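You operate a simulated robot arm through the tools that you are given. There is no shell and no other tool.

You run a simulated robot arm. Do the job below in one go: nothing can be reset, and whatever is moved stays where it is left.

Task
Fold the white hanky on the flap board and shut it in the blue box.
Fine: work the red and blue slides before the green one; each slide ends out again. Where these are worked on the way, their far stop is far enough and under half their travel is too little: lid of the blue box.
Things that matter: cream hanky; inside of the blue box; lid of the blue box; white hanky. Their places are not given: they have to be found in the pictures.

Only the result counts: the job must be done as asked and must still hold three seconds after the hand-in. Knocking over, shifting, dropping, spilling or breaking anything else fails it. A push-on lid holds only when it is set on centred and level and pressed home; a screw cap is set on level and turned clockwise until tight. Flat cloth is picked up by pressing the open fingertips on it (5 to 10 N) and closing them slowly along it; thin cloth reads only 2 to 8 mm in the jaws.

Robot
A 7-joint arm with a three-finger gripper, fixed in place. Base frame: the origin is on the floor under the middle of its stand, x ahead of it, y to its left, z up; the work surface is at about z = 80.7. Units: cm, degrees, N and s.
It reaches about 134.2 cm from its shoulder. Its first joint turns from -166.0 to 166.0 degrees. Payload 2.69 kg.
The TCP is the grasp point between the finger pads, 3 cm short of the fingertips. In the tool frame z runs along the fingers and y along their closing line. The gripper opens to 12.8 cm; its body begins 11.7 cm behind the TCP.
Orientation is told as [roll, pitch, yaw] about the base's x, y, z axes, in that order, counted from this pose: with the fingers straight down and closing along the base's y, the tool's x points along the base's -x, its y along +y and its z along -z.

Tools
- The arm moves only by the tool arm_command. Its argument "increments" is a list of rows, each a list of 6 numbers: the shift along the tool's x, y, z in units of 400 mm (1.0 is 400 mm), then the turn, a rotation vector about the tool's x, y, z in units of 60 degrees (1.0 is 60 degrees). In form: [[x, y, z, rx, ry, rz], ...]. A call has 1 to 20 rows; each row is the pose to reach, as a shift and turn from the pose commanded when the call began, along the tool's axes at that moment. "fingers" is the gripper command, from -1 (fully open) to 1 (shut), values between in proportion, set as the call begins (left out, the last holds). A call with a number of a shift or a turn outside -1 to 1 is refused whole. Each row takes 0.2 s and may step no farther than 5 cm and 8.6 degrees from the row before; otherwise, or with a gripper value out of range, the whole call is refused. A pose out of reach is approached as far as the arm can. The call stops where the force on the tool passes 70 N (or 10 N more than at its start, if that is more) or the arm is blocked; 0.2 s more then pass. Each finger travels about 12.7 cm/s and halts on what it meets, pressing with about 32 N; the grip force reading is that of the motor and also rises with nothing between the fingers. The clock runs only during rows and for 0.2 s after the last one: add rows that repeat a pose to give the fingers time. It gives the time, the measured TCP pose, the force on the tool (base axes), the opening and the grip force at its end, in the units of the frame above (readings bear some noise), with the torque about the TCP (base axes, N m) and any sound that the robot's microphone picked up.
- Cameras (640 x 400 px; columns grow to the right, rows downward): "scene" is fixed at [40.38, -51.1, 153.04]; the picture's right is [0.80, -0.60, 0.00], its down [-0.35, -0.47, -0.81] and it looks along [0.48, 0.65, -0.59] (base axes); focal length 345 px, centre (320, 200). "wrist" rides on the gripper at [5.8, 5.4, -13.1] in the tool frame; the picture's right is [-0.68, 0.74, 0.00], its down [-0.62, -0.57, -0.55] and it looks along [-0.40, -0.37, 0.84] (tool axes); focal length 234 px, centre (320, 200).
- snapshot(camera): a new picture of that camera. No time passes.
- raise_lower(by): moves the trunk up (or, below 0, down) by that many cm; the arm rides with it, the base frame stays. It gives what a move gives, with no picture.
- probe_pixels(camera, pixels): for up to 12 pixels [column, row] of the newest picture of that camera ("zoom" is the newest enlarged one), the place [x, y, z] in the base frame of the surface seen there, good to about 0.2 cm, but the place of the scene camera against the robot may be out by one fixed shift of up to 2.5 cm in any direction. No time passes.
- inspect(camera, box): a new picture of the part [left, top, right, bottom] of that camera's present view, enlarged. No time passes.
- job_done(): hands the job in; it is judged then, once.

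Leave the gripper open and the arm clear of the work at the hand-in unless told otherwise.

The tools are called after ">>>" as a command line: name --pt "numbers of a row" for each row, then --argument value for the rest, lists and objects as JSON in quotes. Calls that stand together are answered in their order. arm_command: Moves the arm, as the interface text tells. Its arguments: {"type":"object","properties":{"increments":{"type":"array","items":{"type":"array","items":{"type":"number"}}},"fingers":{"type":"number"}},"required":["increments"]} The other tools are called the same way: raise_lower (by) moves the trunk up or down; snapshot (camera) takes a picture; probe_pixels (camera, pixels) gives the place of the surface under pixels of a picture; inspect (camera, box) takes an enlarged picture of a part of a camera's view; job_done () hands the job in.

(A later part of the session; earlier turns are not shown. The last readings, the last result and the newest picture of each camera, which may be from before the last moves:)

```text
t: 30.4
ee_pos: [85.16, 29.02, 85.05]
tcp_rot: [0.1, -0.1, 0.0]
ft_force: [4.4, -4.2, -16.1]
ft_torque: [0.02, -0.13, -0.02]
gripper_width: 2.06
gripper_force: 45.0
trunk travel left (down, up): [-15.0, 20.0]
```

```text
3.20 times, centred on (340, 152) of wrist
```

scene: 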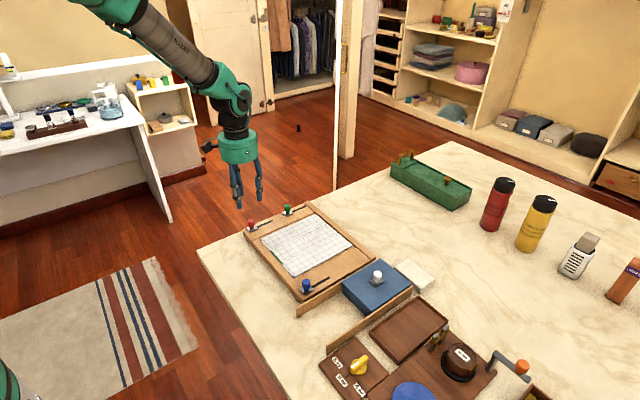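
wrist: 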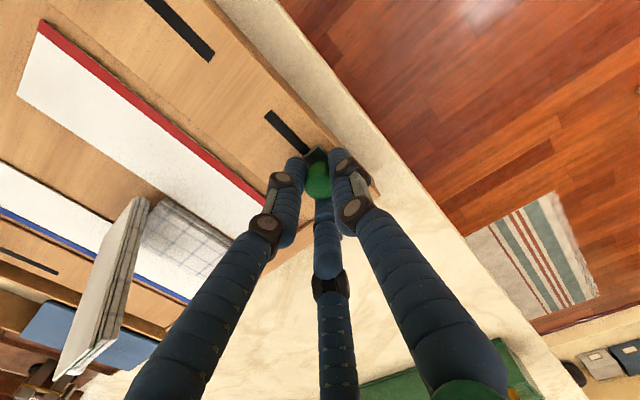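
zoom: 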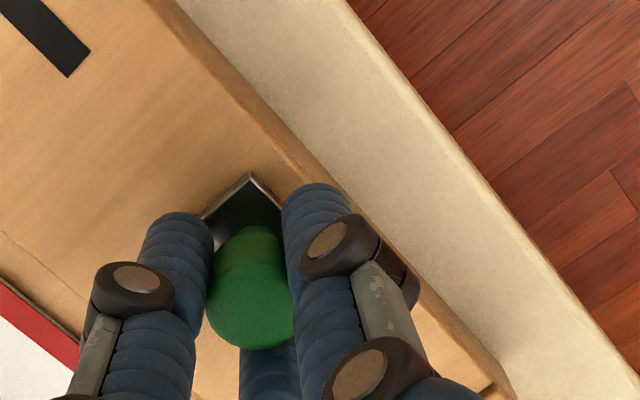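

The hanky is folded into a neat packet, the green flap is back and all slides are out. I'll release and lift.

>>> arm_command --pt "-0.003 0 0 0 0 0" --pt "-0.003 0 0 0 0 0" --pt "-0.003 0 0 0 0 0" --fingers 0.15

>>> arm_command --pt "0 0 -0.07 0 0 0" --pt "0 0 -0.15 0 0 0" --pt "0 0 -0.25 0 0 0" --pt "0 0 -0.35 0 0 0"

>>> snapshot --camera "wrist"

>>> inspect --camera "scene" --box '[230, 190, 390, 310]'

```text
t: 31.2
ee_pos: [85.33, 29.02, 85.03]
tcp_rot: [-0.1, 0.0, 0.0]
ft_force: [0.2, -0.2, 0.0]
ft_torque: [-0.01, 0.0, -0.01]
gripper_width: 5.46
gripper_force: 0.0
trunk travel left (down, up): [-15.0, 20.0]
```

```text
t: 32.2
ee_pos: [85.13, 29.06, 99.1]
tcp_rot: [0.0, 0.0, 0.0]
ft_force: [-0.8, 0.0, 0.2]
ft_torque: [0.01, -0.01, 0.01]
gripper_width: 5.45
gripper_force: 0.0
trunk travel left (down, up): [-15.0, 20.0]
```

```text
taken
```

wrist: 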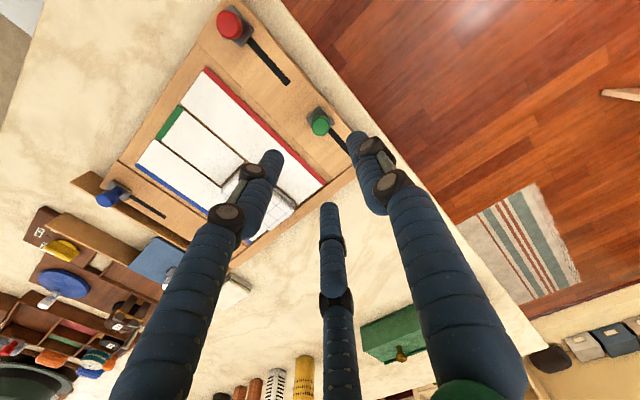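

```text
3.33 times, centred on (310, 250) of scene
```

zoom: 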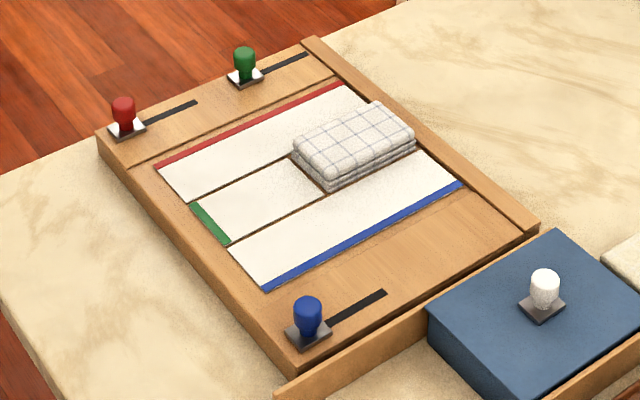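

Packet looks good. Now to the box: I'll go over the lid knob near (86.8, -10) at a safe height.

>>> arm_command --pt "0 -0.11 0 0 0 0" --pt "0 -0.22 0 0 0 0" --pt "0 -0.33 0 0 0 0" --pt "-0.01 -0.44 0 0 0 0" --pt "-0.02 -0.55 0 0 0 0" --pt "-0.03 -0.66 0 0 0 0" --pt "-0.04 -0.77 0.02 0 0 0" --pt "-0.042 -0.88 0.04 0 0 0" --pt "-0.042 -0.9765 0.05 0 0 0" --pt "-0.042 -0.9765 0.05 0 0 0"

>>> snapshot --camera "wrist"

>>> inspect --camera "wrist" --box '[240, 90, 440, 220]'

```text
t: 34.4
ee_pos: [87.06, -10.25, 97.16]
tcp_rot: [0.0, 0.0, 0.0]
ft_force: [-1.1, -0.6, -0.6]
ft_torque: [0.1, -0.01, 0.0]
gripper_width: 5.45
gripper_force: 0.1
trunk travel left (down, up): [-15.0, 20.0]
```

```text
taken
```

wrist: 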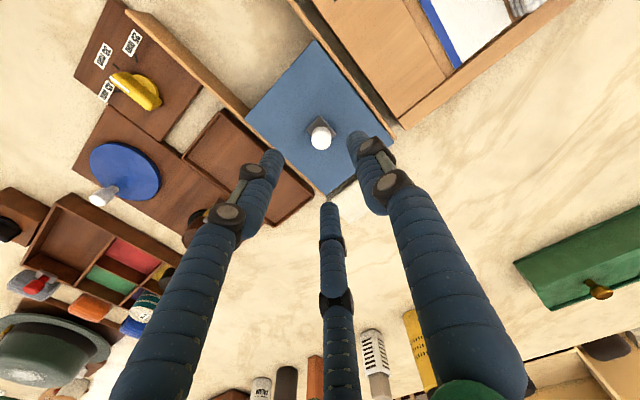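

```text
3.08 times, centred on (340, 155) of wrist
```

zoom: 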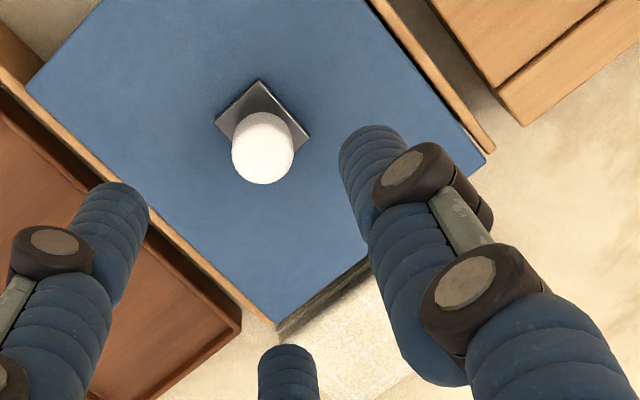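

I'll probe the knob top, plate, lid corners and rails.

>>> probe_pixels --camera "zoom" --pixels '[[263, 155], [240, 150], [290, 150], [263, 125], [263, 178], [260, 83], [219, 123], [305, 140], [33, 85], [278, 318], [400, 15], [470, 165]]'

>>> probe_pixels --camera "wrist" --pixels '[[317, 45], [246, 117], [327, 192], [391, 138], [300, 10], [133, 15], [230, 90], [345, 60], [345, 187], [350, 178], [270, 60], [370, 190]]'

```text
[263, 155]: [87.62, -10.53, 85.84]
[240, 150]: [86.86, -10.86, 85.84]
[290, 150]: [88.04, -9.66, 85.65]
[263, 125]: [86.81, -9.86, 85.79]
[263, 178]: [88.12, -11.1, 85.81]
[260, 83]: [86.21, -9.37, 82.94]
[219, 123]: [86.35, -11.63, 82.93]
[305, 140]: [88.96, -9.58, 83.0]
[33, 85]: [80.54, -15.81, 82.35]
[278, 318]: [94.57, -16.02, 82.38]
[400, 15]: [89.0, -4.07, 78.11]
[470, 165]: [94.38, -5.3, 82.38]
```

```text
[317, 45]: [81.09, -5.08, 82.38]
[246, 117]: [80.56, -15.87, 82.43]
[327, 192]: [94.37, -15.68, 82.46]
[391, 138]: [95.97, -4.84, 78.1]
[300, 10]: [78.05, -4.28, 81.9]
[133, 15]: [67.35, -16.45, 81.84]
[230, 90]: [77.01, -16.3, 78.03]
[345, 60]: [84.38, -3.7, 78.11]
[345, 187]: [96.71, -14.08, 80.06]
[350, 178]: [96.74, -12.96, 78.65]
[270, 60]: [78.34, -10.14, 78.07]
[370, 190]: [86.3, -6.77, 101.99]
```

The lid knob is at about (87.5, -10.45), top 85.85. The lid spans x 80.5–94.5, y -15.9 to -5.0, top 82.4. I'll go down around the knob to TCP z=86.3.

>>> arm_command --pt "-0.011 -0.005 0.06 0 0 0" --pt "-0.011 -0.005 0.13 0 0 0" --pt "-0.011 -0.005 0.2 0 0 0" --pt "-0.011 -0.005 0.245 0 0 0" --pt "-0.011 -0.005 0.2715 0 0 0" --pt "-0.011 -0.005 0.2715 0 0 0" --fingers 0.2

>>> inspect --camera "wrist" --box '[240, 90, 440, 215]'

```text
t: 35.8
ee_pos: [87.33, -10.37, 86.22]
tcp_rot: [-0.1, 0.0, 0.0]
ft_force: [0.6, 0.5, 1.0]
ft_torque: [0.0, 0.01, -0.01]
gripper_width: 5.12
gripper_force: 0.1
trunk travel left (down, up): [-15.0, 20.0]
```

```text
3.20 times, centred on (340, 152) of wrist
```

zoom: 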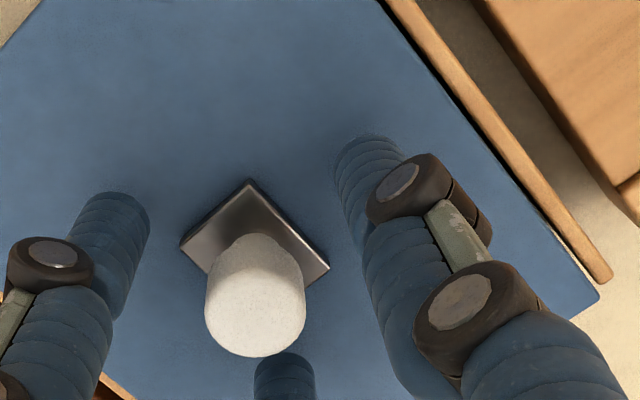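

The white knob is inside the fingers. I'll close on it.

>>> arm_command --pt "-0.003 -0.002 0 0 0 0" --pt "-0.003 -0.002 0 0 0 0" --pt "-0.003 -0.002 0 0 0 0" --fingers 1

```text
t: 36.6
ee_pos: [87.45, -10.43, 86.21]
tcp_rot: [0.0, 0.1, 0.0]
ft_force: [0.5, -7.7, 0.2]
ft_torque: [-0.16, -0.1, -0.02]
gripper_width: 2.12
gripper_force: 45.1
trunk travel left (down, up): [-15.0, 20.0]
```

Gripped. I'll draw the lid 2 cm toward -x and read the force.

>>> arm_command --pt "0.0125 0 0 0 0 0" --pt "0.025 0 0 0 0 0" --pt "0.0375 0 0 0 0 0" --pt "0.05 0 0 0 0 0"

>>> inspect --camera "scene" --box '[280, 220, 460, 340]'

```text
t: 37.6
ee_pos: [85.3, -10.58, 86.23]
tcp_rot: [0.1, 0.0, 0.0]
ft_force: [-0.5, -11.4, 1.3]
ft_torque: [-0.23, 0.27, -0.05]
gripper_width: 2.09
gripper_force: 45.0
trunk travel left (down, up): [-15.0, 20.0]
```

```text
3.33 times, centred on (370, 280) of scene
```

zoom: 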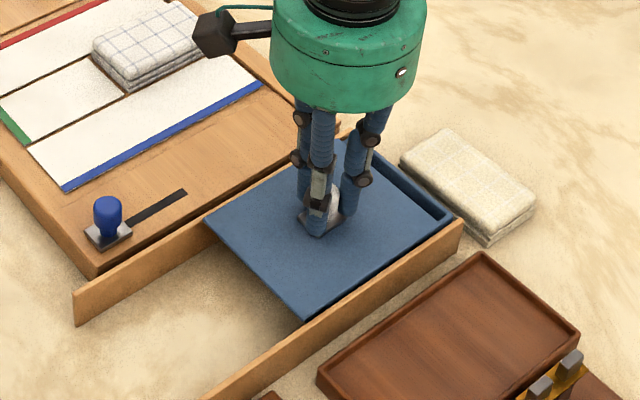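

The lid slides freely; the box opening shows at the +x end. I'll continue toward the far stop.

>>> arm_command --pt "0.03 0.002 0 0 0 0" --pt "0.06 0.002 0 0 0 0" --pt "0.09 0.002 0 0 0 0" --pt "0.12 0.002 0 0 0 0" --pt "0.15 0.002 0 0 0 0" --pt "0.18 0.002 0 0 0 0" --pt "0.21 0.002 0 0 0 0" --pt "0.24 0.002 0 0 0 0"

>>> inspect --camera "scene" --box '[280, 220, 460, 340]'

```text
t: 39.4
ee_pos: [75.82, -10.58, 86.31]
tcp_rot: [0.1, 0.0, 0.0]
ft_force: [-1.0, -33.4, 3.8]
ft_torque: [-0.77, 0.41, 0.11]
gripper_width: 2.08
gripper_force: 44.4
trunk travel left (down, up): [-15.0, 20.0]
```

```text
3.33 times, centred on (370, 280) of scene
```

zoom: 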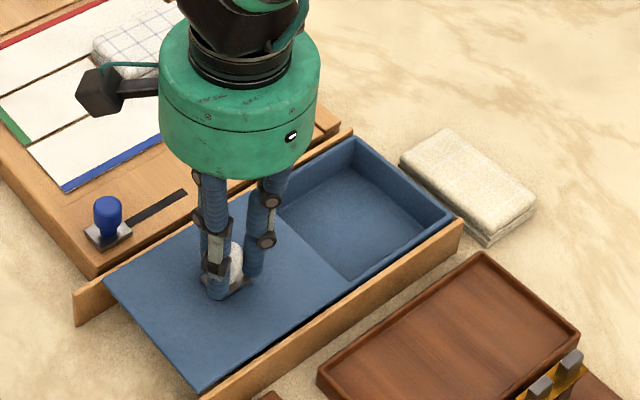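

The lid is well open, with some side force of -33 N in y. I'll ease y and continue to feel for the far stop.

>>> arm_command --pt "0.015 -0.006 0 0 0 0" --pt "0.03 -0.006 0 0 0 0" --pt "0.045 -0.006 0 0 0 0" --pt "0.055 -0.006 0 0 0 0" --pt "0.055 -0.006 0 0 0 0"

>>> inspect --camera "scene" --box '[280, 220, 460, 340]'

```text
t: 40.6
ee_pos: [73.9, -10.58, 86.29]
tcp_rot: [0.0, -0.2, -0.1]
ft_force: [25.7, -3.4, -6.1]
ft_torque: [-0.1, -1.33, -0.05]
gripper_width: 2.05
gripper_force: 45.1
trunk travel left (down, up): [-15.0, 20.0]
```

```text
3.33 times, centred on (370, 280) of scene
```

zoom: 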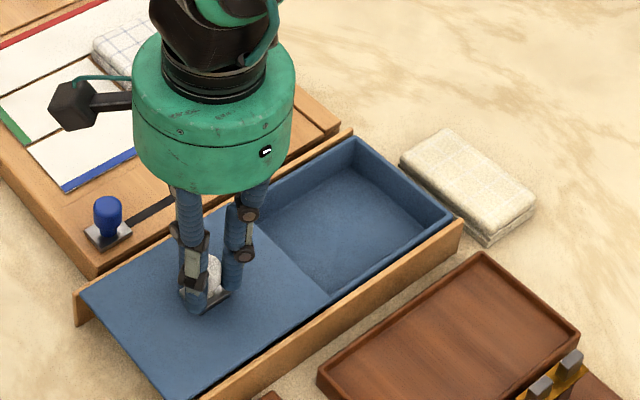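

The far stop is reached at x≈73.9 and the box is fully open and empty. I'll relax, release and lift.

>>> arm_command --pt "-0.008 0 0 0 0 0" --pt "-0.008 0 0 0 0 0"

>>> arm_command --pt "0 0 0 0 0 0" --pt "0 0 0 0 0 0" --pt "0 0 0 0 0 0" --fingers 0.2

>>> arm_command --pt "0 0 -0.07 0 0 0" --pt "0 0 -0.15 0 0 0" --pt "0 0 -0.25 0 0 0" --pt "0 0 -0.35 0 0 0"

>>> snapshot --camera "wrist"

>>> inspect --camera "scene" --box '[280, 220, 460, 340]'

```text
t: 41.2
ee_pos: [73.98, -10.67, 86.35]
tcp_rot: [0.0, 0.0, 0.0]
ft_force: [14.0, 4.7, 10.2]
ft_torque: [0.32, 0.03, -0.12]
gripper_width: 2.08
gripper_force: 44.6
trunk travel left (down, up): [-15.0, 20.0]
```

```text
t: 42.0
ee_pos: [73.93, -10.52, 86.15]
tcp_rot: [-0.1, 0.1, 0.0]
ft_force: [-0.7, 0.0, 0.6]
ft_torque: [-0.02, -0.01, -0.02]
gripper_width: 5.12
gripper_force: 0.0
trunk travel left (down, up): [-15.0, 20.0]
```

```text
t: 43.0
ee_pos: [74.09, -10.6, 100.32]
tcp_rot: [0.0, 0.1, 0.0]
ft_force: [-1.0, 0.6, 0.7]
ft_torque: [0.0, 0.03, -0.02]
gripper_width: 5.09
gripper_force: 0.0
trunk travel left (down, up): [-15.0, 20.0]
```

```text
taken
```

wrist: 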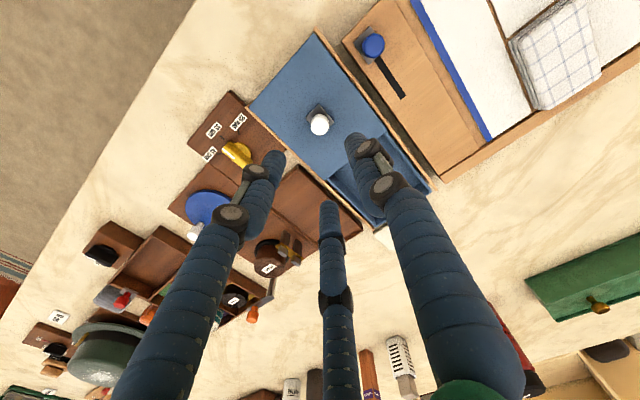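

```text
3.33 times, centred on (370, 280) of scene
```

zoom: 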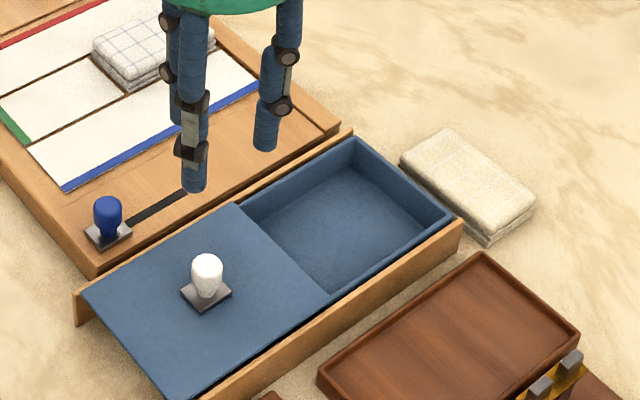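

The box is open with the interior clear. Now over the packet near (88, 13) to measure it.

>>> arm_command --pt "-0.058 0.098 0 0 0 0" --pt "-0.116 0.197 0 0 0 0" --pt "-0.174 0.295 0 0 0 0" --pt "-0.232 0.393 0 0 0 0" --pt "-0.29 0.492 0 0 0 0" --pt "-0.348 0.59 0 0 0 0" --pt "-0.348 0.59 0 0 0 0" --fingers -0.2

>>> snapshot --camera "wrist"

>>> inspect --camera "wrist" --box '[220, 60, 440, 200]'

```text
t: 44.6
ee_pos: [88.07, 13.37, 100.19]
tcp_rot: [0.1, -0.1, -0.1]
ft_force: [-0.1, 0.8, -0.6]
ft_torque: [-0.09, 0.04, 0.01]
gripper_width: 7.68
gripper_force: 0.0
trunk travel left (down, up): [-15.0, 20.0]
```

```text
taken
```

wrist: 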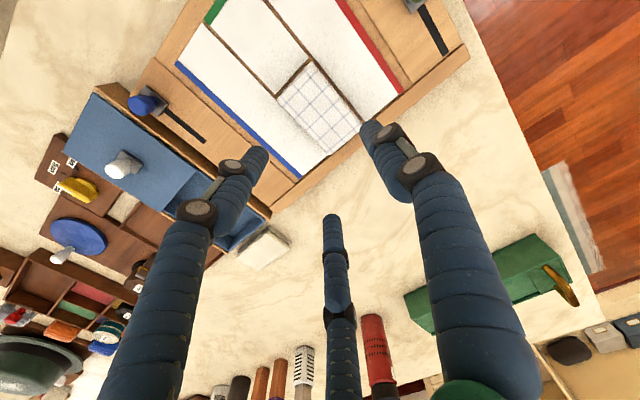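

```text
2.86 times, centred on (330, 130) of wrist
```

zoom: 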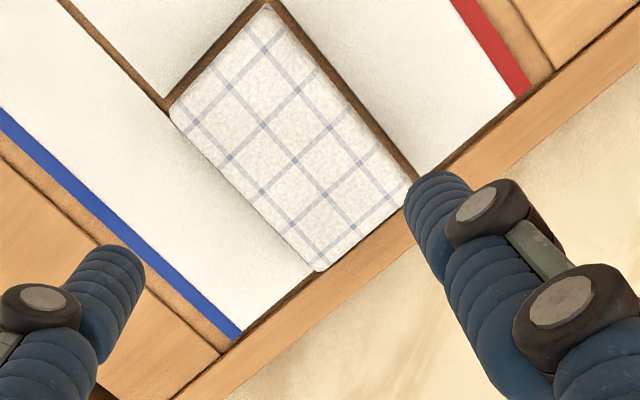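

>>> probe_pixels --camera "zoom" --pixels '[[268, 10], [175, 105], [402, 180], [322, 262], [290, 140], [200, 135], [130, 100], [470, 100], [250, 210], [240, 325], [110, 250], [220, 350]]'

```text
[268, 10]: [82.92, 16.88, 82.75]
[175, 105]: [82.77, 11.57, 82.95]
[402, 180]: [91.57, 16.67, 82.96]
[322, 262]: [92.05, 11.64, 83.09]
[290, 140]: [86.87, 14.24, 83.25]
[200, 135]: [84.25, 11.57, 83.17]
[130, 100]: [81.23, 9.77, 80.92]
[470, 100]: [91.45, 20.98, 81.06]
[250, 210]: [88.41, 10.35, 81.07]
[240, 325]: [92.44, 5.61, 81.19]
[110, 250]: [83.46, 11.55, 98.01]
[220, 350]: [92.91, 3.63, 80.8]
```

The packet spans about x 82.8–92.0, y 11.5–17.0, top z≈83.2, so it's 5.5 × 9.2 × 2.2 cm. I'll grip it across y by its sides: the thumb at +y, the other two fingers on the -y side. I'll open to ~9.5 cm and go down to z=89 over (87.4, 13.0) for a check.

>>> arm_command --pt "0.008 -0.005 0.07 0 0 0" --pt "0.0168 -0.009 0.14 0 0 0" --pt "0.0168 -0.009 0.21 0 0 0" --pt "0.0168 -0.009 0.28 0 0 0" --pt "0.0168 -0.009 0.28 0 0 0" --fingers -0.484

>>> snapshot --camera "wrist"

>>> inspect --camera "wrist" --box '[190, 60, 450, 240]'

>>> inspect --camera "scene" --box '[240, 160, 400, 280]'

```text
t: 45.8
ee_pos: [87.12, 12.78, 88.99]
tcp_rot: [-0.1, 0.0, 0.0]
ft_force: [0.3, -0.5, -0.2]
ft_torque: [-0.02, 0.0, 0.0]
gripper_width: 9.53
gripper_force: 0.1
trunk travel left (down, up): [-15.0, 20.0]
```

```text
taken
```

wrist: 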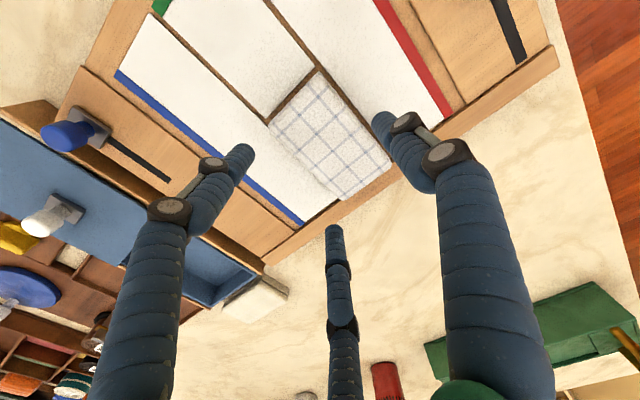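

```text
2.22 times, centred on (320, 150) of wrist
```

zoom: 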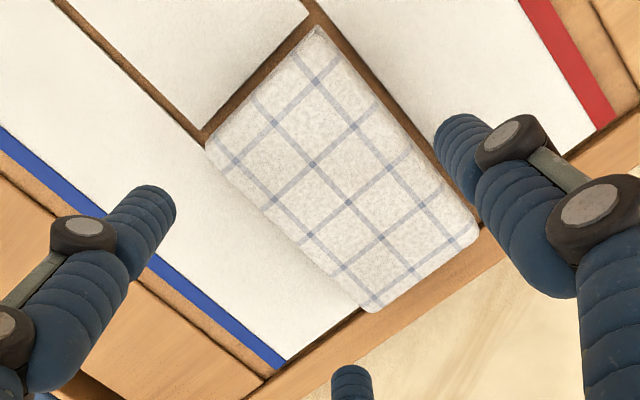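

```text
3.33 times, centred on (320, 220) of scene
```

zoom: 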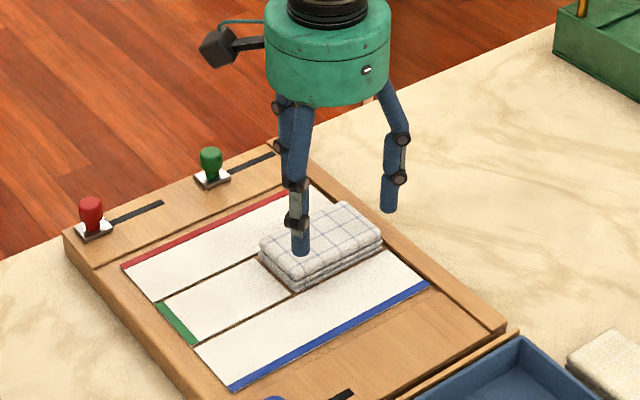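

From the picture, the fingertips sit on a 5.7 cm radius around (87.1, 12.8) and the packet lies inside them. I'll shift to (87.4, 12.95), open slightly more (10.2 cm) and lower to TCP z=84.5, with the tips 0.4 cm above the board.

>>> arm_command --pt "-0.007 0.004 0.0 0 0 0" --pt "-0.007 0.004 0.03 0 0 0" --pt "-0.007 0.004 0.06 0 0 0" --pt "-0.007 0.004 0.09 0 0 0" --pt "-0.007 0.004 0.112 0 0 0" --pt "-0.007 0.004 0.112 0 0 0" --fingers -0.594

>>> inspect --camera "wrist" --box '[190, 60, 450, 240]'

>>> inspect --camera "scene" --box '[260, 180, 380, 270]'

```text
t: 47.2
ee_pos: [87.59, 12.88, 84.51]
tcp_rot: [0.1, 0.1, 0.0]
ft_force: [-0.4, 0.2, -0.8]
ft_torque: [-0.01, 0.01, -0.01]
gripper_width: 10.21
gripper_force: 0.0
trunk travel left (down, up): [-15.0, 20.0]
```

```text
2.22 times, centred on (320, 150) of wrist
```

zoom: 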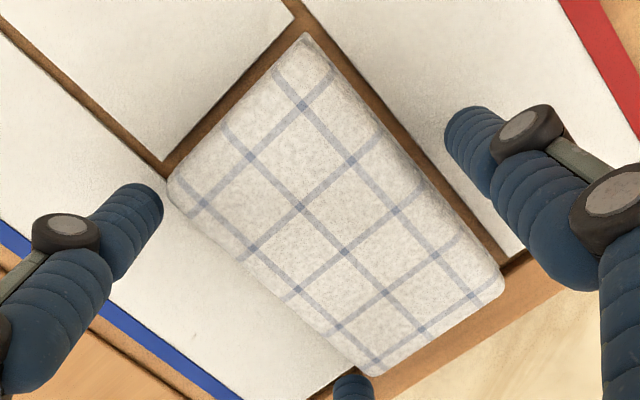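

```text
4.44 times, centred on (320, 225) of scene
```

zoom: 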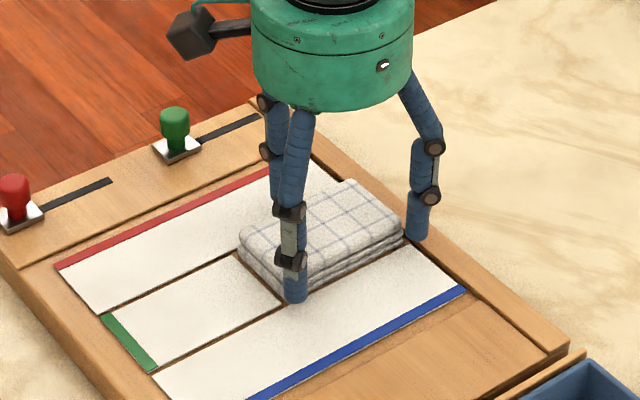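

The fingers straddle the packet without touching. I'll close slowly in steps, first to about 8.4 cm.

>>> arm_command --pt "0 0 0 0 0 0" --pt "0 0 0 0 0 0" --fingers -0.45

>>> arm_command --pt "0 0 0 0 0 0" --pt "0 0 0 0 0 0" --fingers -0.32

>>> inspect --camera "wrist" --box '[190, 60, 450, 240]'

>>> inspect --camera "scene" --box '[260, 180, 380, 270]'

```text
t: 47.8
ee_pos: [87.48, 12.84, 84.52]
tcp_rot: [0.0, 0.0, 0.0]
ft_force: [-0.2, -0.3, 0.0]
ft_torque: [-0.05, 0.01, -0.01]
gripper_width: 9.28
gripper_force: 0.0
trunk travel left (down, up): [-15.0, 20.0]
```

```text
t: 48.4
ee_pos: [87.62, 12.82, 84.58]
tcp_rot: [-0.1, 0.1, 0.0]
ft_force: [-0.5, 0.2, 0.6]
ft_torque: [0.0, 0.0, 0.0]
gripper_width: 8.53
gripper_force: 0.3
trunk travel left (down, up): [-15.0, 20.0]
```

```text
2.22 times, centred on (320, 150) of wrist
```

zoom: 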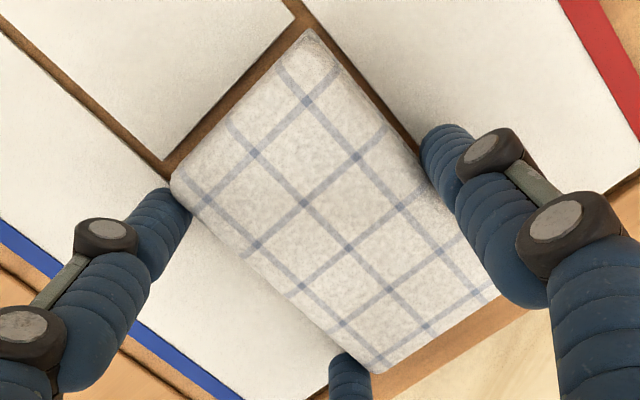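

```text
4.44 times, centred on (320, 225) of scene
```

zoom: 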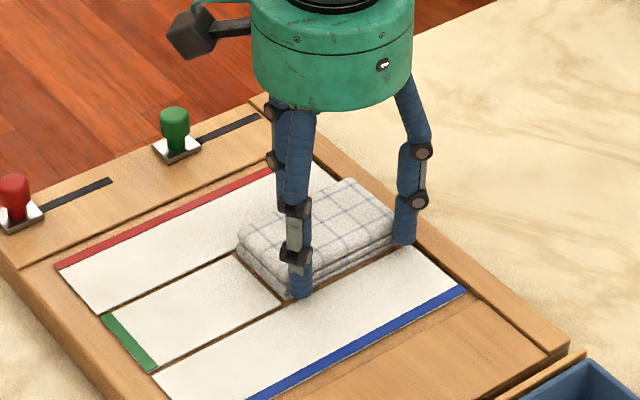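

The fingers are just touching the packet. I'll keep closing in small steps.

>>> arm_command --pt "0 0 0 0 0 0" --pt "0 0 0 0 0 0" --fingers -0.24

>>> arm_command --pt "0 0 0 0 0 0" --pt "0 0 0 0 0 0" --fingers -0.16

>>> inspect --camera "wrist" --box '[190, 60, 450, 240]'

>>> inspect --camera "scene" --box '[260, 180, 380, 270]'

```text
t: 49.0
ee_pos: [87.4, 12.84, 84.61]
tcp_rot: [0.1, 0.0, 0.0]
ft_force: [-0.3, 0.3, 2.8]
ft_torque: [0.14, 0.04, 0.01]
gripper_width: 8.29
gripper_force: 32.0
trunk travel left (down, up): [-15.0, 20.0]
```

```text
t: 49.6
ee_pos: [87.54, 12.86, 84.53]
tcp_rot: [0.0, 0.0, 0.0]
ft_force: [-0.3, 0.8, 4.1]
ft_torque: [0.12, 0.0, 0.0]
gripper_width: 8.3
gripper_force: 32.4
trunk travel left (down, up): [-15.0, 20.0]
```

```text
2.22 times, centred on (320, 150) of wrist
```

zoom: 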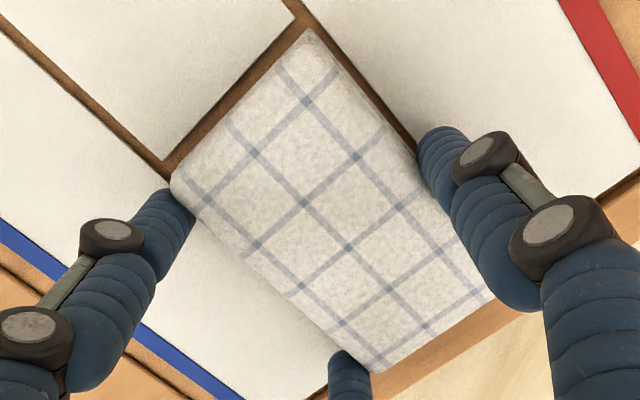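

```text
4.44 times, centred on (320, 225) of scene
```

zoom: 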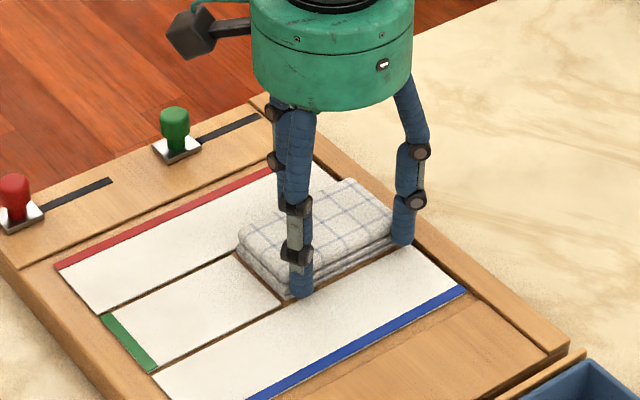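

The grip stalls at 8.3 cm with 32 N, so the packet is firm. I'll lift 2 cm slowly and check.

>>> arm_command --pt "0 0 0 0 0 0" --pt "0 0 -0.012 0 0 0" --pt "0 0 -0.025 0 0 0" --pt "0 0 -0.0375 0 0 0" --pt "0 0 -0.05 0 0 0" --fingers 0.1

>>> inspect --camera "wrist" --box '[190, 60, 450, 240]'

>>> inspect --camera "scene" --box '[260, 180, 380, 270]'

```text
t: 50.8
ee_pos: [87.62, 12.92, 86.4]
tcp_rot: [0.0, -0.1, 0.0]
ft_force: [0.8, 0.3, -0.1]
ft_torque: [-0.03, 0.0, 0.02]
gripper_width: 8.29
gripper_force: 32.0
trunk travel left (down, up): [-15.0, 20.0]
```

```text
2.22 times, centred on (320, 150) of wrist
```

zoom: 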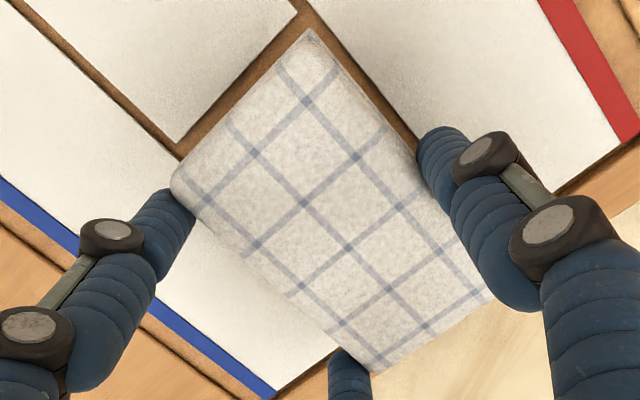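

```text
4.44 times, centred on (320, 225) of scene
```

zoom: 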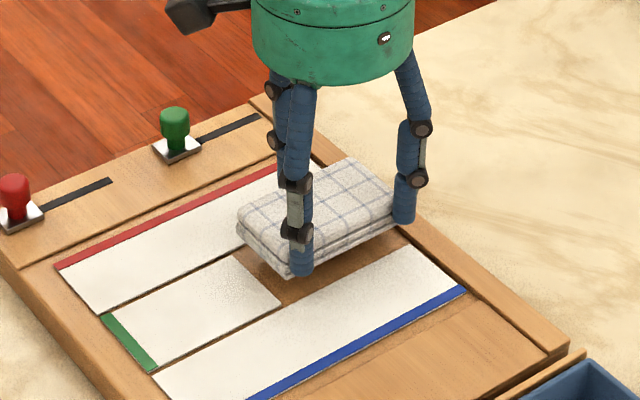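

The whole packet comes up cleanly. I'll raise it and move to (80, 5, 98), where the wrist camera can see the box inside between the fingers.

>>> arm_command --pt "0 0 -0.05 0 0 0" --pt "0 0 -0.11 0 0 0" --pt "0 0 -0.17 0 0 0" --pt "0 0 -0.23 0 0 0" --pt "0 0 -0.29 0 0 0" --pt "0.04 -0.04 -0.29 0 0 0" --pt "0.09 -0.09 -0.29 0 0 0" --pt "0.14 -0.14 -0.29 0 0 0" --pt "0.19 -0.19 -0.29 0 0 0" --pt "0.19 -0.19 -0.29 0 0 0"

>>> snapshot --camera "wrist"

>>> inspect --camera "wrist" --box '[220, 140, 360, 260]'

```text
t: 53.0
ee_pos: [79.76, 5.26, 98.23]
tcp_rot: [0.1, -0.1, -0.1]
ft_force: [0.1, -0.9, 0.7]
ft_torque: [0.0, -0.04, 0.01]
gripper_width: 8.28
gripper_force: 32.0
trunk travel left (down, up): [-15.0, 20.0]
```

```text
taken
```

wrist: 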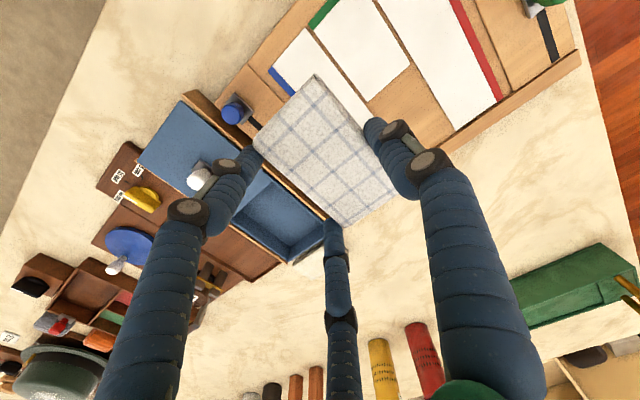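

```text
3.33 times, centred on (290, 200) of wrist
```

zoom: 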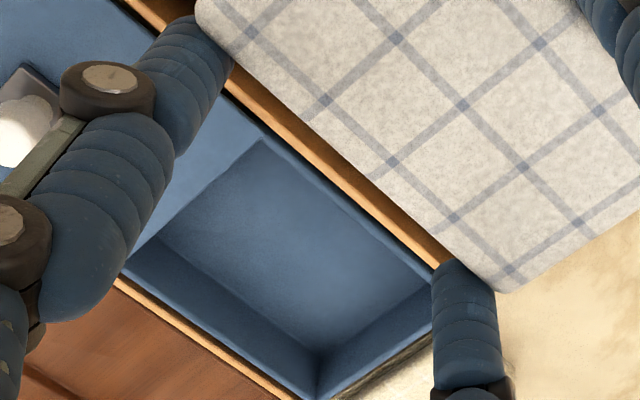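

I'll probe the box's floor, its inner wall edges, its rim and the lid's free edge.

>>> probe_pixels --camera "zoom" --pixels '[[316, 345], [300, 260], [310, 392], [325, 375], [428, 290], [415, 285], [200, 250], [135, 262], [300, 165], [340, 200], [200, 190], [160, 235]]'

```text
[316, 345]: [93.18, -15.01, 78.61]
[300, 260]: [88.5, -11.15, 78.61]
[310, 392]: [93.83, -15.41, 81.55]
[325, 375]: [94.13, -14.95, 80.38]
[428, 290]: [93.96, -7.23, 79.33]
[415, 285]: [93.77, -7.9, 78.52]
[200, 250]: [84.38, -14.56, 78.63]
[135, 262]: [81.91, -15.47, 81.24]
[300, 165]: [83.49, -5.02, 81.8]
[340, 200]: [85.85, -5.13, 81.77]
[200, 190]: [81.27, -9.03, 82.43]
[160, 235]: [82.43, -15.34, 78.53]
```

The box floor is at z=78.6 and the rim at 81.8. The inside spans about y -15.4 to -5.5 and x 81.2 to 94.0. I'll carry the packet over it with the TCP at (87.6, -11.7), which centres the hand in the opening, staying high.

>>> arm_command --pt "-0.0245 -0.053 0 0 0 0" --pt "-0.049 -0.106 0 0 0 0" --pt "-0.0735 -0.159 0 0 0 0" --pt "-0.098 -0.212 0 0 0 0" --pt "-0.1225 -0.265 0 0 0 0" --pt "-0.147 -0.318 0 0 0 0" --pt "-0.1715 -0.371 0 0 0 0" --pt "-0.196 -0.424 0 0 0 0" --pt "-0.196 -0.424 0 0 0 0" --pt "-0.196 -0.424 0 0 0 0"

>>> snapshot --camera "wrist"

>>> inspect --camera "scene" --box '[300, 190, 460, 310]'

```text
t: 55.2
ee_pos: [87.68, -11.9, 98.27]
tcp_rot: [0.0, 0.1, 0.1]
ft_force: [0.2, 0.4, 0.2]
ft_torque: [0.0, -0.02, 0.06]
gripper_width: 8.28
gripper_force: 31.4
trunk travel left (down, up): [-15.0, 20.0]
```

```text
taken
```

wrist: 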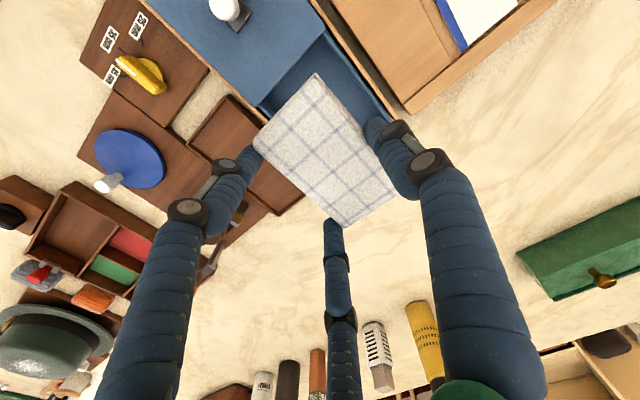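

```text
3.33 times, centred on (380, 250) of scene
```

zoom: 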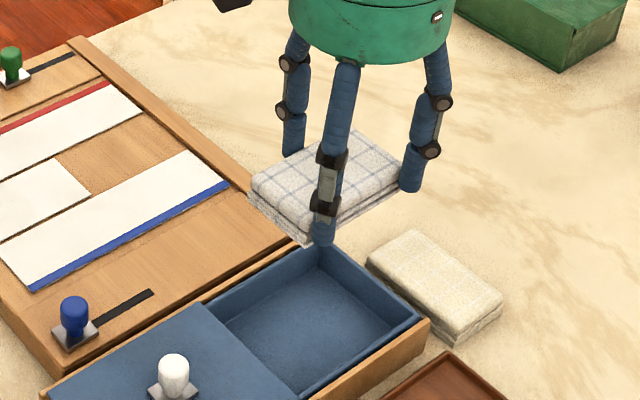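

I'll probe the held packet's corners to confirm where it sits relative to the hand.

>>> probe_pixels --camera "wrist" --pixels '[[316, 77], [258, 140], [343, 223], [388, 192], [325, 150], [262, 104], [330, 35], [384, 100]]'

```text
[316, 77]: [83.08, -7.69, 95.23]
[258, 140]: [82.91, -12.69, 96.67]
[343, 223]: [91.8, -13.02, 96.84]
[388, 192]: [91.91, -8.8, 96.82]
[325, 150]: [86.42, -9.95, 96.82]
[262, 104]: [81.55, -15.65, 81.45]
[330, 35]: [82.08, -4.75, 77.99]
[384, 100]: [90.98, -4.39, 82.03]
```

The held packet spans x 82.9–92.0, y -13.1 to -7.7, which fits inside the box. I'll lower to just above the rim (TCP z=85.4) and check clearance.

>>> arm_command --pt "0 0.0045 0.06 0 0 0" --pt "0 0.0045 0.12 0 0 0" --pt "0 0.0045 0.18 0 0 0" --pt "0 0.0045 0.24 0 0 0" --pt "0 0.0045 0.29 0 0 0" --pt "0 0.0045 0.32 0 0 0" --pt "0 0.0045 0.32 0 0 0"

>>> snapshot --camera "wrist"

>>> inspect --camera "wrist" --box '[200, 40, 440, 260]'

>>> inspect --camera "scene" --box '[310, 210, 450, 315]'

```text
t: 56.8
ee_pos: [87.75, -11.66, 85.36]
tcp_rot: [0.0, -0.1, 0.1]
ft_force: [0.1, -0.7, -0.6]
ft_torque: [0.04, 0.03, 0.01]
gripper_width: 8.28
gripper_force: 32.2
trunk travel left (down, up): [-15.0, 20.0]
```

```text
taken
```

wrist: 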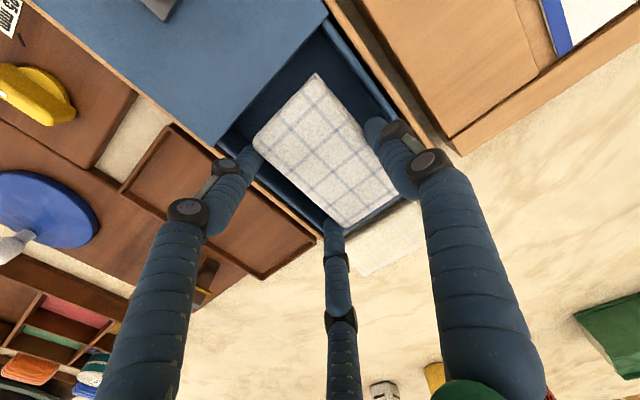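

```text
1.82 times, centred on (320, 150) of wrist
```

zoom: 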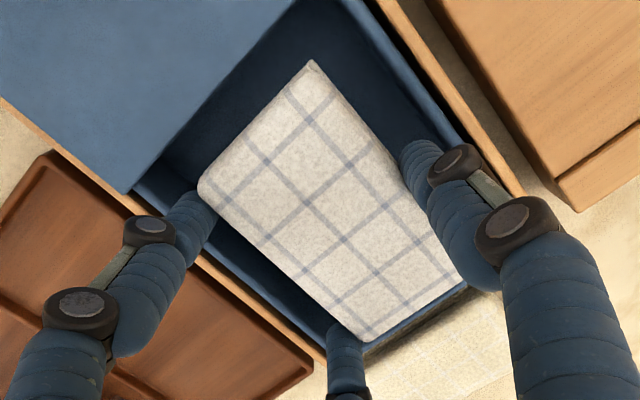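

```text
3.81 times, centred on (380, 262) of scene
```

zoom: 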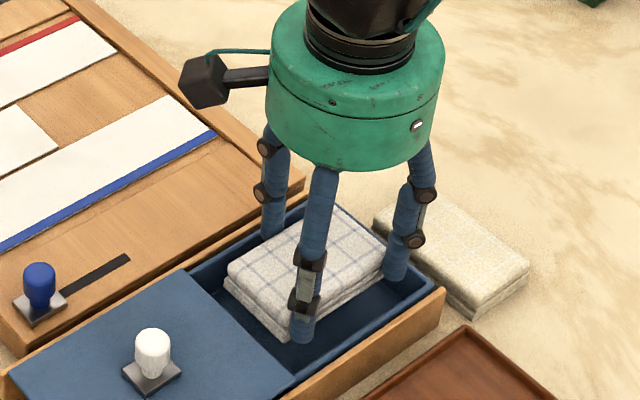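

The fingers and packet fall inside the opening. I'll lower slowly to TCP z≈82.8, watching the force.

>>> arm_command --pt "0 0 0.015 0 0 0" --pt "0 0 0.03 0 0 0" --pt "0 0 0.045 0 0 0" --pt "0 0 0.06 0 0 0" --pt "0 0 0.065 0 0 0" --pt "0 0 0.065 0 0 0"

>>> inspect --camera "wrist" --box '[200, 40, 440, 260]'

>>> inspect --camera "scene" --box '[310, 210, 450, 315]'

```text
t: 58.2
ee_pos: [87.72, -11.56, 82.73]
tcp_rot: [-0.1, 0.0, 0.0]
ft_force: [0.4, 0.0, -0.3]
ft_torque: [-0.01, 0.0, 0.03]
gripper_width: 8.29
gripper_force: 31.7
trunk travel left (down, up): [-15.0, 20.0]
```

```text
1.82 times, centred on (320, 150) of wrist
```

zoom: 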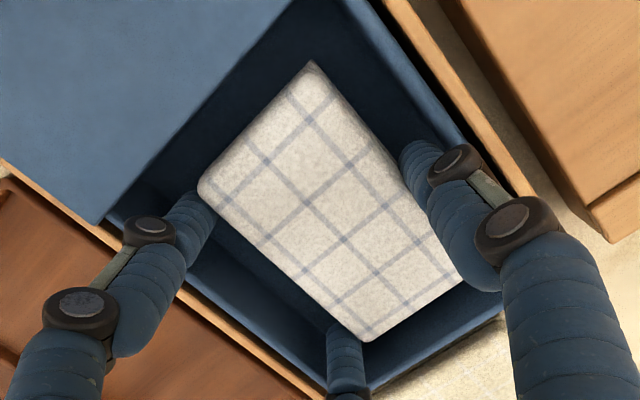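

```text
3.81 times, centred on (380, 262) of scene
```

zoom: 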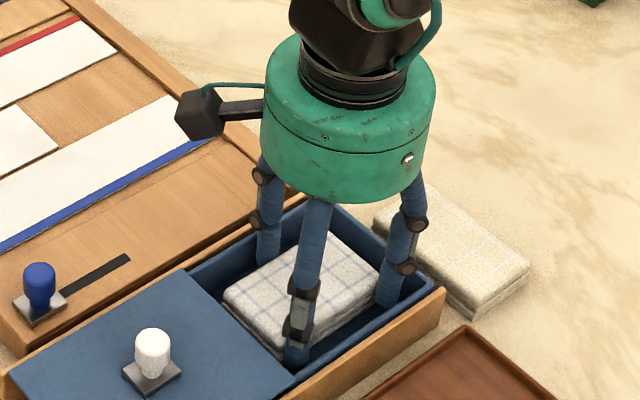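

No contact. The packet's bottom is about 0.5 cm above the floor. I'll lower 0.35 cm more, shift 0.1 cm toward -y, then open just a little (to 8.8 cm) to let it down.

>>> arm_command --pt "0 -0.003 0.005 0 0 0" --pt "0 -0.003 0.009 0 0 0" --pt "0 -0.003 0.009 0 0 0"

>>> arm_command --pt "0 0 0 0 0 0" --pt "0 0 0 0 0 0" --pt "0 0 0 0 0 0" --fingers -0.37

>>> inspect --camera "wrist" --box '[200, 40, 440, 260]'

>>> inspect --camera "scene" --box '[310, 210, 450, 315]'

```text
t: 59.0
ee_pos: [87.73, -11.62, 82.45]
tcp_rot: [0.1, 0.0, 0.0]
ft_force: [0.3, 0.0, -0.3]
ft_torque: [-0.04, -0.04, 0.02]
gripper_width: 8.28
gripper_force: 31.6
trunk travel left (down, up): [-15.0, 20.0]
```

```text
t: 59.8
ee_pos: [87.77, -11.72, 82.44]
tcp_rot: [0.0, 0.0, 0.0]
ft_force: [-0.6, 0.6, -0.4]
ft_torque: [0.0, -0.03, 0.01]
gripper_width: 8.77
gripper_force: 0.0
trunk travel left (down, up): [-15.0, 20.0]
```

```text
1.82 times, centred on (320, 150) of wrist
```

zoom: 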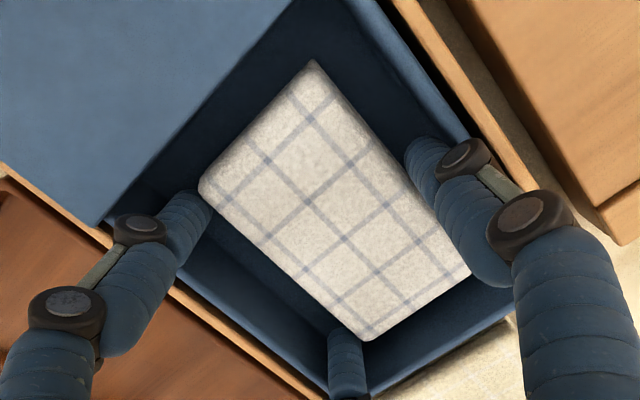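

```text
3.81 times, centred on (380, 262) of scene
```

zoom: 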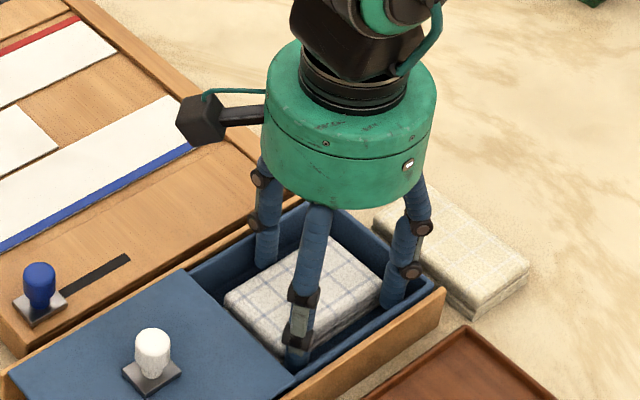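

The packet has settled on the floor and there's no force on the fingers. I'll open a hair more and lift straight up slowly.

>>> arm_command --pt "0 0 0 0 0 0" --pt "0 0 -0.01 0 0 0" --pt "0 0 -0.02 0 0 0" --pt "0 0 -0.035 0 0 0" --pt "0 0 -0.05 0 0 0" --pt "0 0 -0.065 0 0 0" --pt "0 0 -0.08 0 0 0" --fingers -0.39

>>> inspect --camera "wrist" --box '[200, 40, 440, 260]'

>>> inspect --camera "scene" --box '[310, 210, 450, 315]'

```text
t: 61.4
ee_pos: [87.72, -11.61, 85.54]
tcp_rot: [0.0, -0.1, 0.0]
ft_force: [-0.3, -0.1, 0.0]
ft_torque: [0.01, -0.02, -0.03]
gripper_width: 8.91
gripper_force: 0.1
trunk travel left (down, up): [-15.0, 20.0]
```

```text
1.82 times, centred on (320, 150) of wrist
```

zoom: 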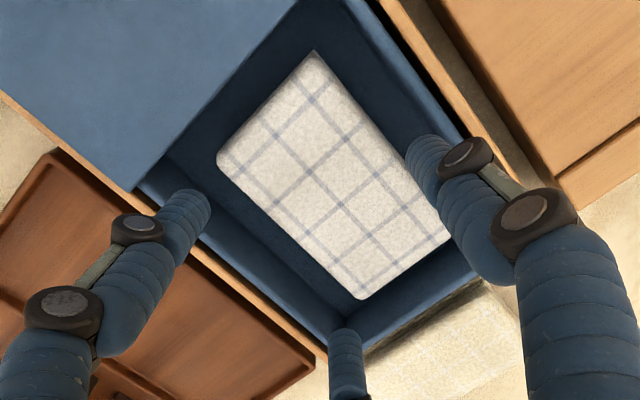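

```text
3.81 times, centred on (380, 262) of scene
```

zoom: 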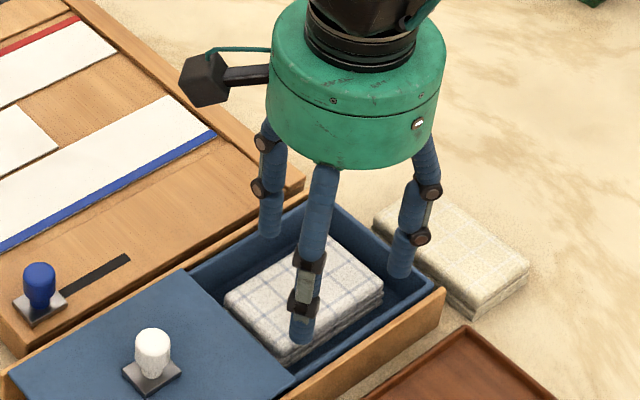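

The packet lies flat inside the box, below the rim. I'll lift clear and go over the lid knob near (74, -10.5).

>>> arm_command --pt "0 0 -0.08 0 0 0" --pt "0 0 -0.18 0 0 0" --pt "0 0 -0.28 0 0 0" --pt "0.06 0.005 -0.3 0 0 0" --pt "0.15 0.015 -0.3 0 0 0" --pt "0.25 0.025 -0.3 0 0 0" --pt "0.343 0.028 -0.3 0 0 0" --pt "0.343 0.028 -0.3 0 0 0" --fingers -0.1

>>> snapshot --camera "wrist"

>>> inspect --camera "wrist" --box '[240, 60, 440, 210]'

>>> inspect --camera "scene" --box '[310, 220, 450, 325]'

```text
t: 63.2
ee_pos: [73.85, -10.29, 97.87]
tcp_rot: [0.0, 0.0, 0.1]
ft_force: [-1.5, 0.9, 0.4]
ft_torque: [0.0, -0.05, -0.01]
gripper_width: 7.04
gripper_force: 0.0
trunk travel left (down, up): [-15.0, 20.0]
```

```text
taken
```

wrist: 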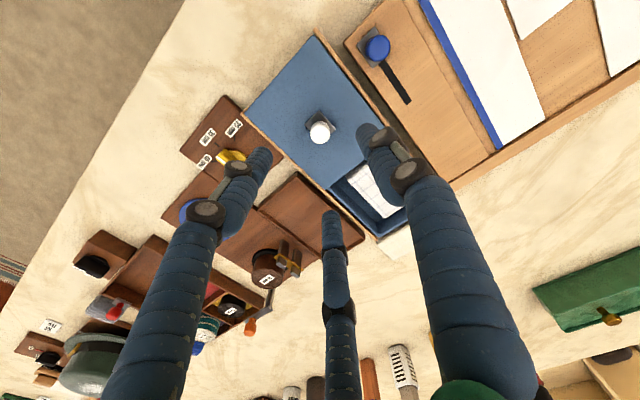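

```text
2.67 times, centred on (340, 135) of wrist
```

zoom: 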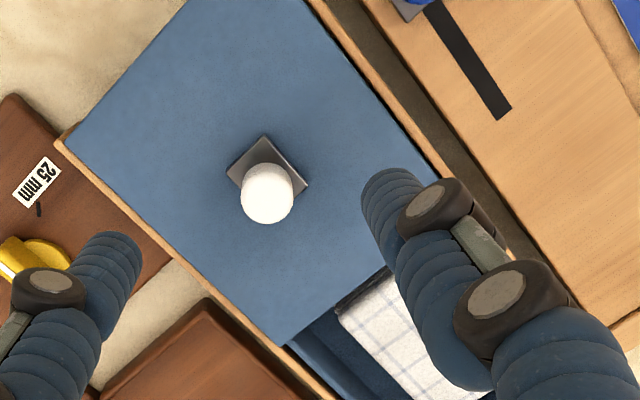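

```text
3.81 times, centred on (380, 272) of scene
```

zoom: 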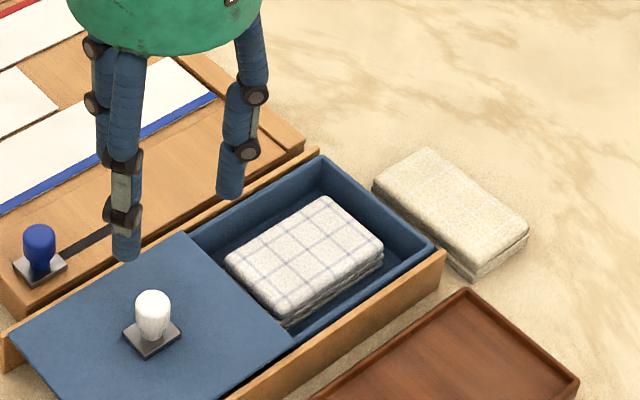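

The packet is lying in the box. I'll probe the knob for its exact place.

>>> probe_pixels --camera "zoom" --pixels '[[267, 195], [245, 190], [290, 190], [267, 172], [267, 215], [264, 142], [232, 170], [303, 185], [350, 310], [395, 330]]'

```text
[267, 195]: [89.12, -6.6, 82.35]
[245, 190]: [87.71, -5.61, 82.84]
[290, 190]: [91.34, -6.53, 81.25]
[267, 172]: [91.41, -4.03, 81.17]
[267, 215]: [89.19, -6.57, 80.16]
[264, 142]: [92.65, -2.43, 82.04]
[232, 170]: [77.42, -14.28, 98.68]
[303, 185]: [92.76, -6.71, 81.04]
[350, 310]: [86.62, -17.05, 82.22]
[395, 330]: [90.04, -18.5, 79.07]
```

Those were read off the scene zoom by mistake. I'll probe the wrist picture directly, with the knob at about (320, 133).

>>> probe_pixels --camera "wrist" --pixels '[[320, 133], [312, 131], [328, 131], [320, 125], [320, 140], [319, 114], [307, 124], [333, 129], [358, 185]]'

```text
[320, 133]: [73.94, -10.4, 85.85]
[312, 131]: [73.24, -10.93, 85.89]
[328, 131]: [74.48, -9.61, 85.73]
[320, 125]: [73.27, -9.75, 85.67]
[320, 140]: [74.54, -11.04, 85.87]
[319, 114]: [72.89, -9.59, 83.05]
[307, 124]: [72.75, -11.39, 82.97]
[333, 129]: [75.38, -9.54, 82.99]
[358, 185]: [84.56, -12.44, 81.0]
```

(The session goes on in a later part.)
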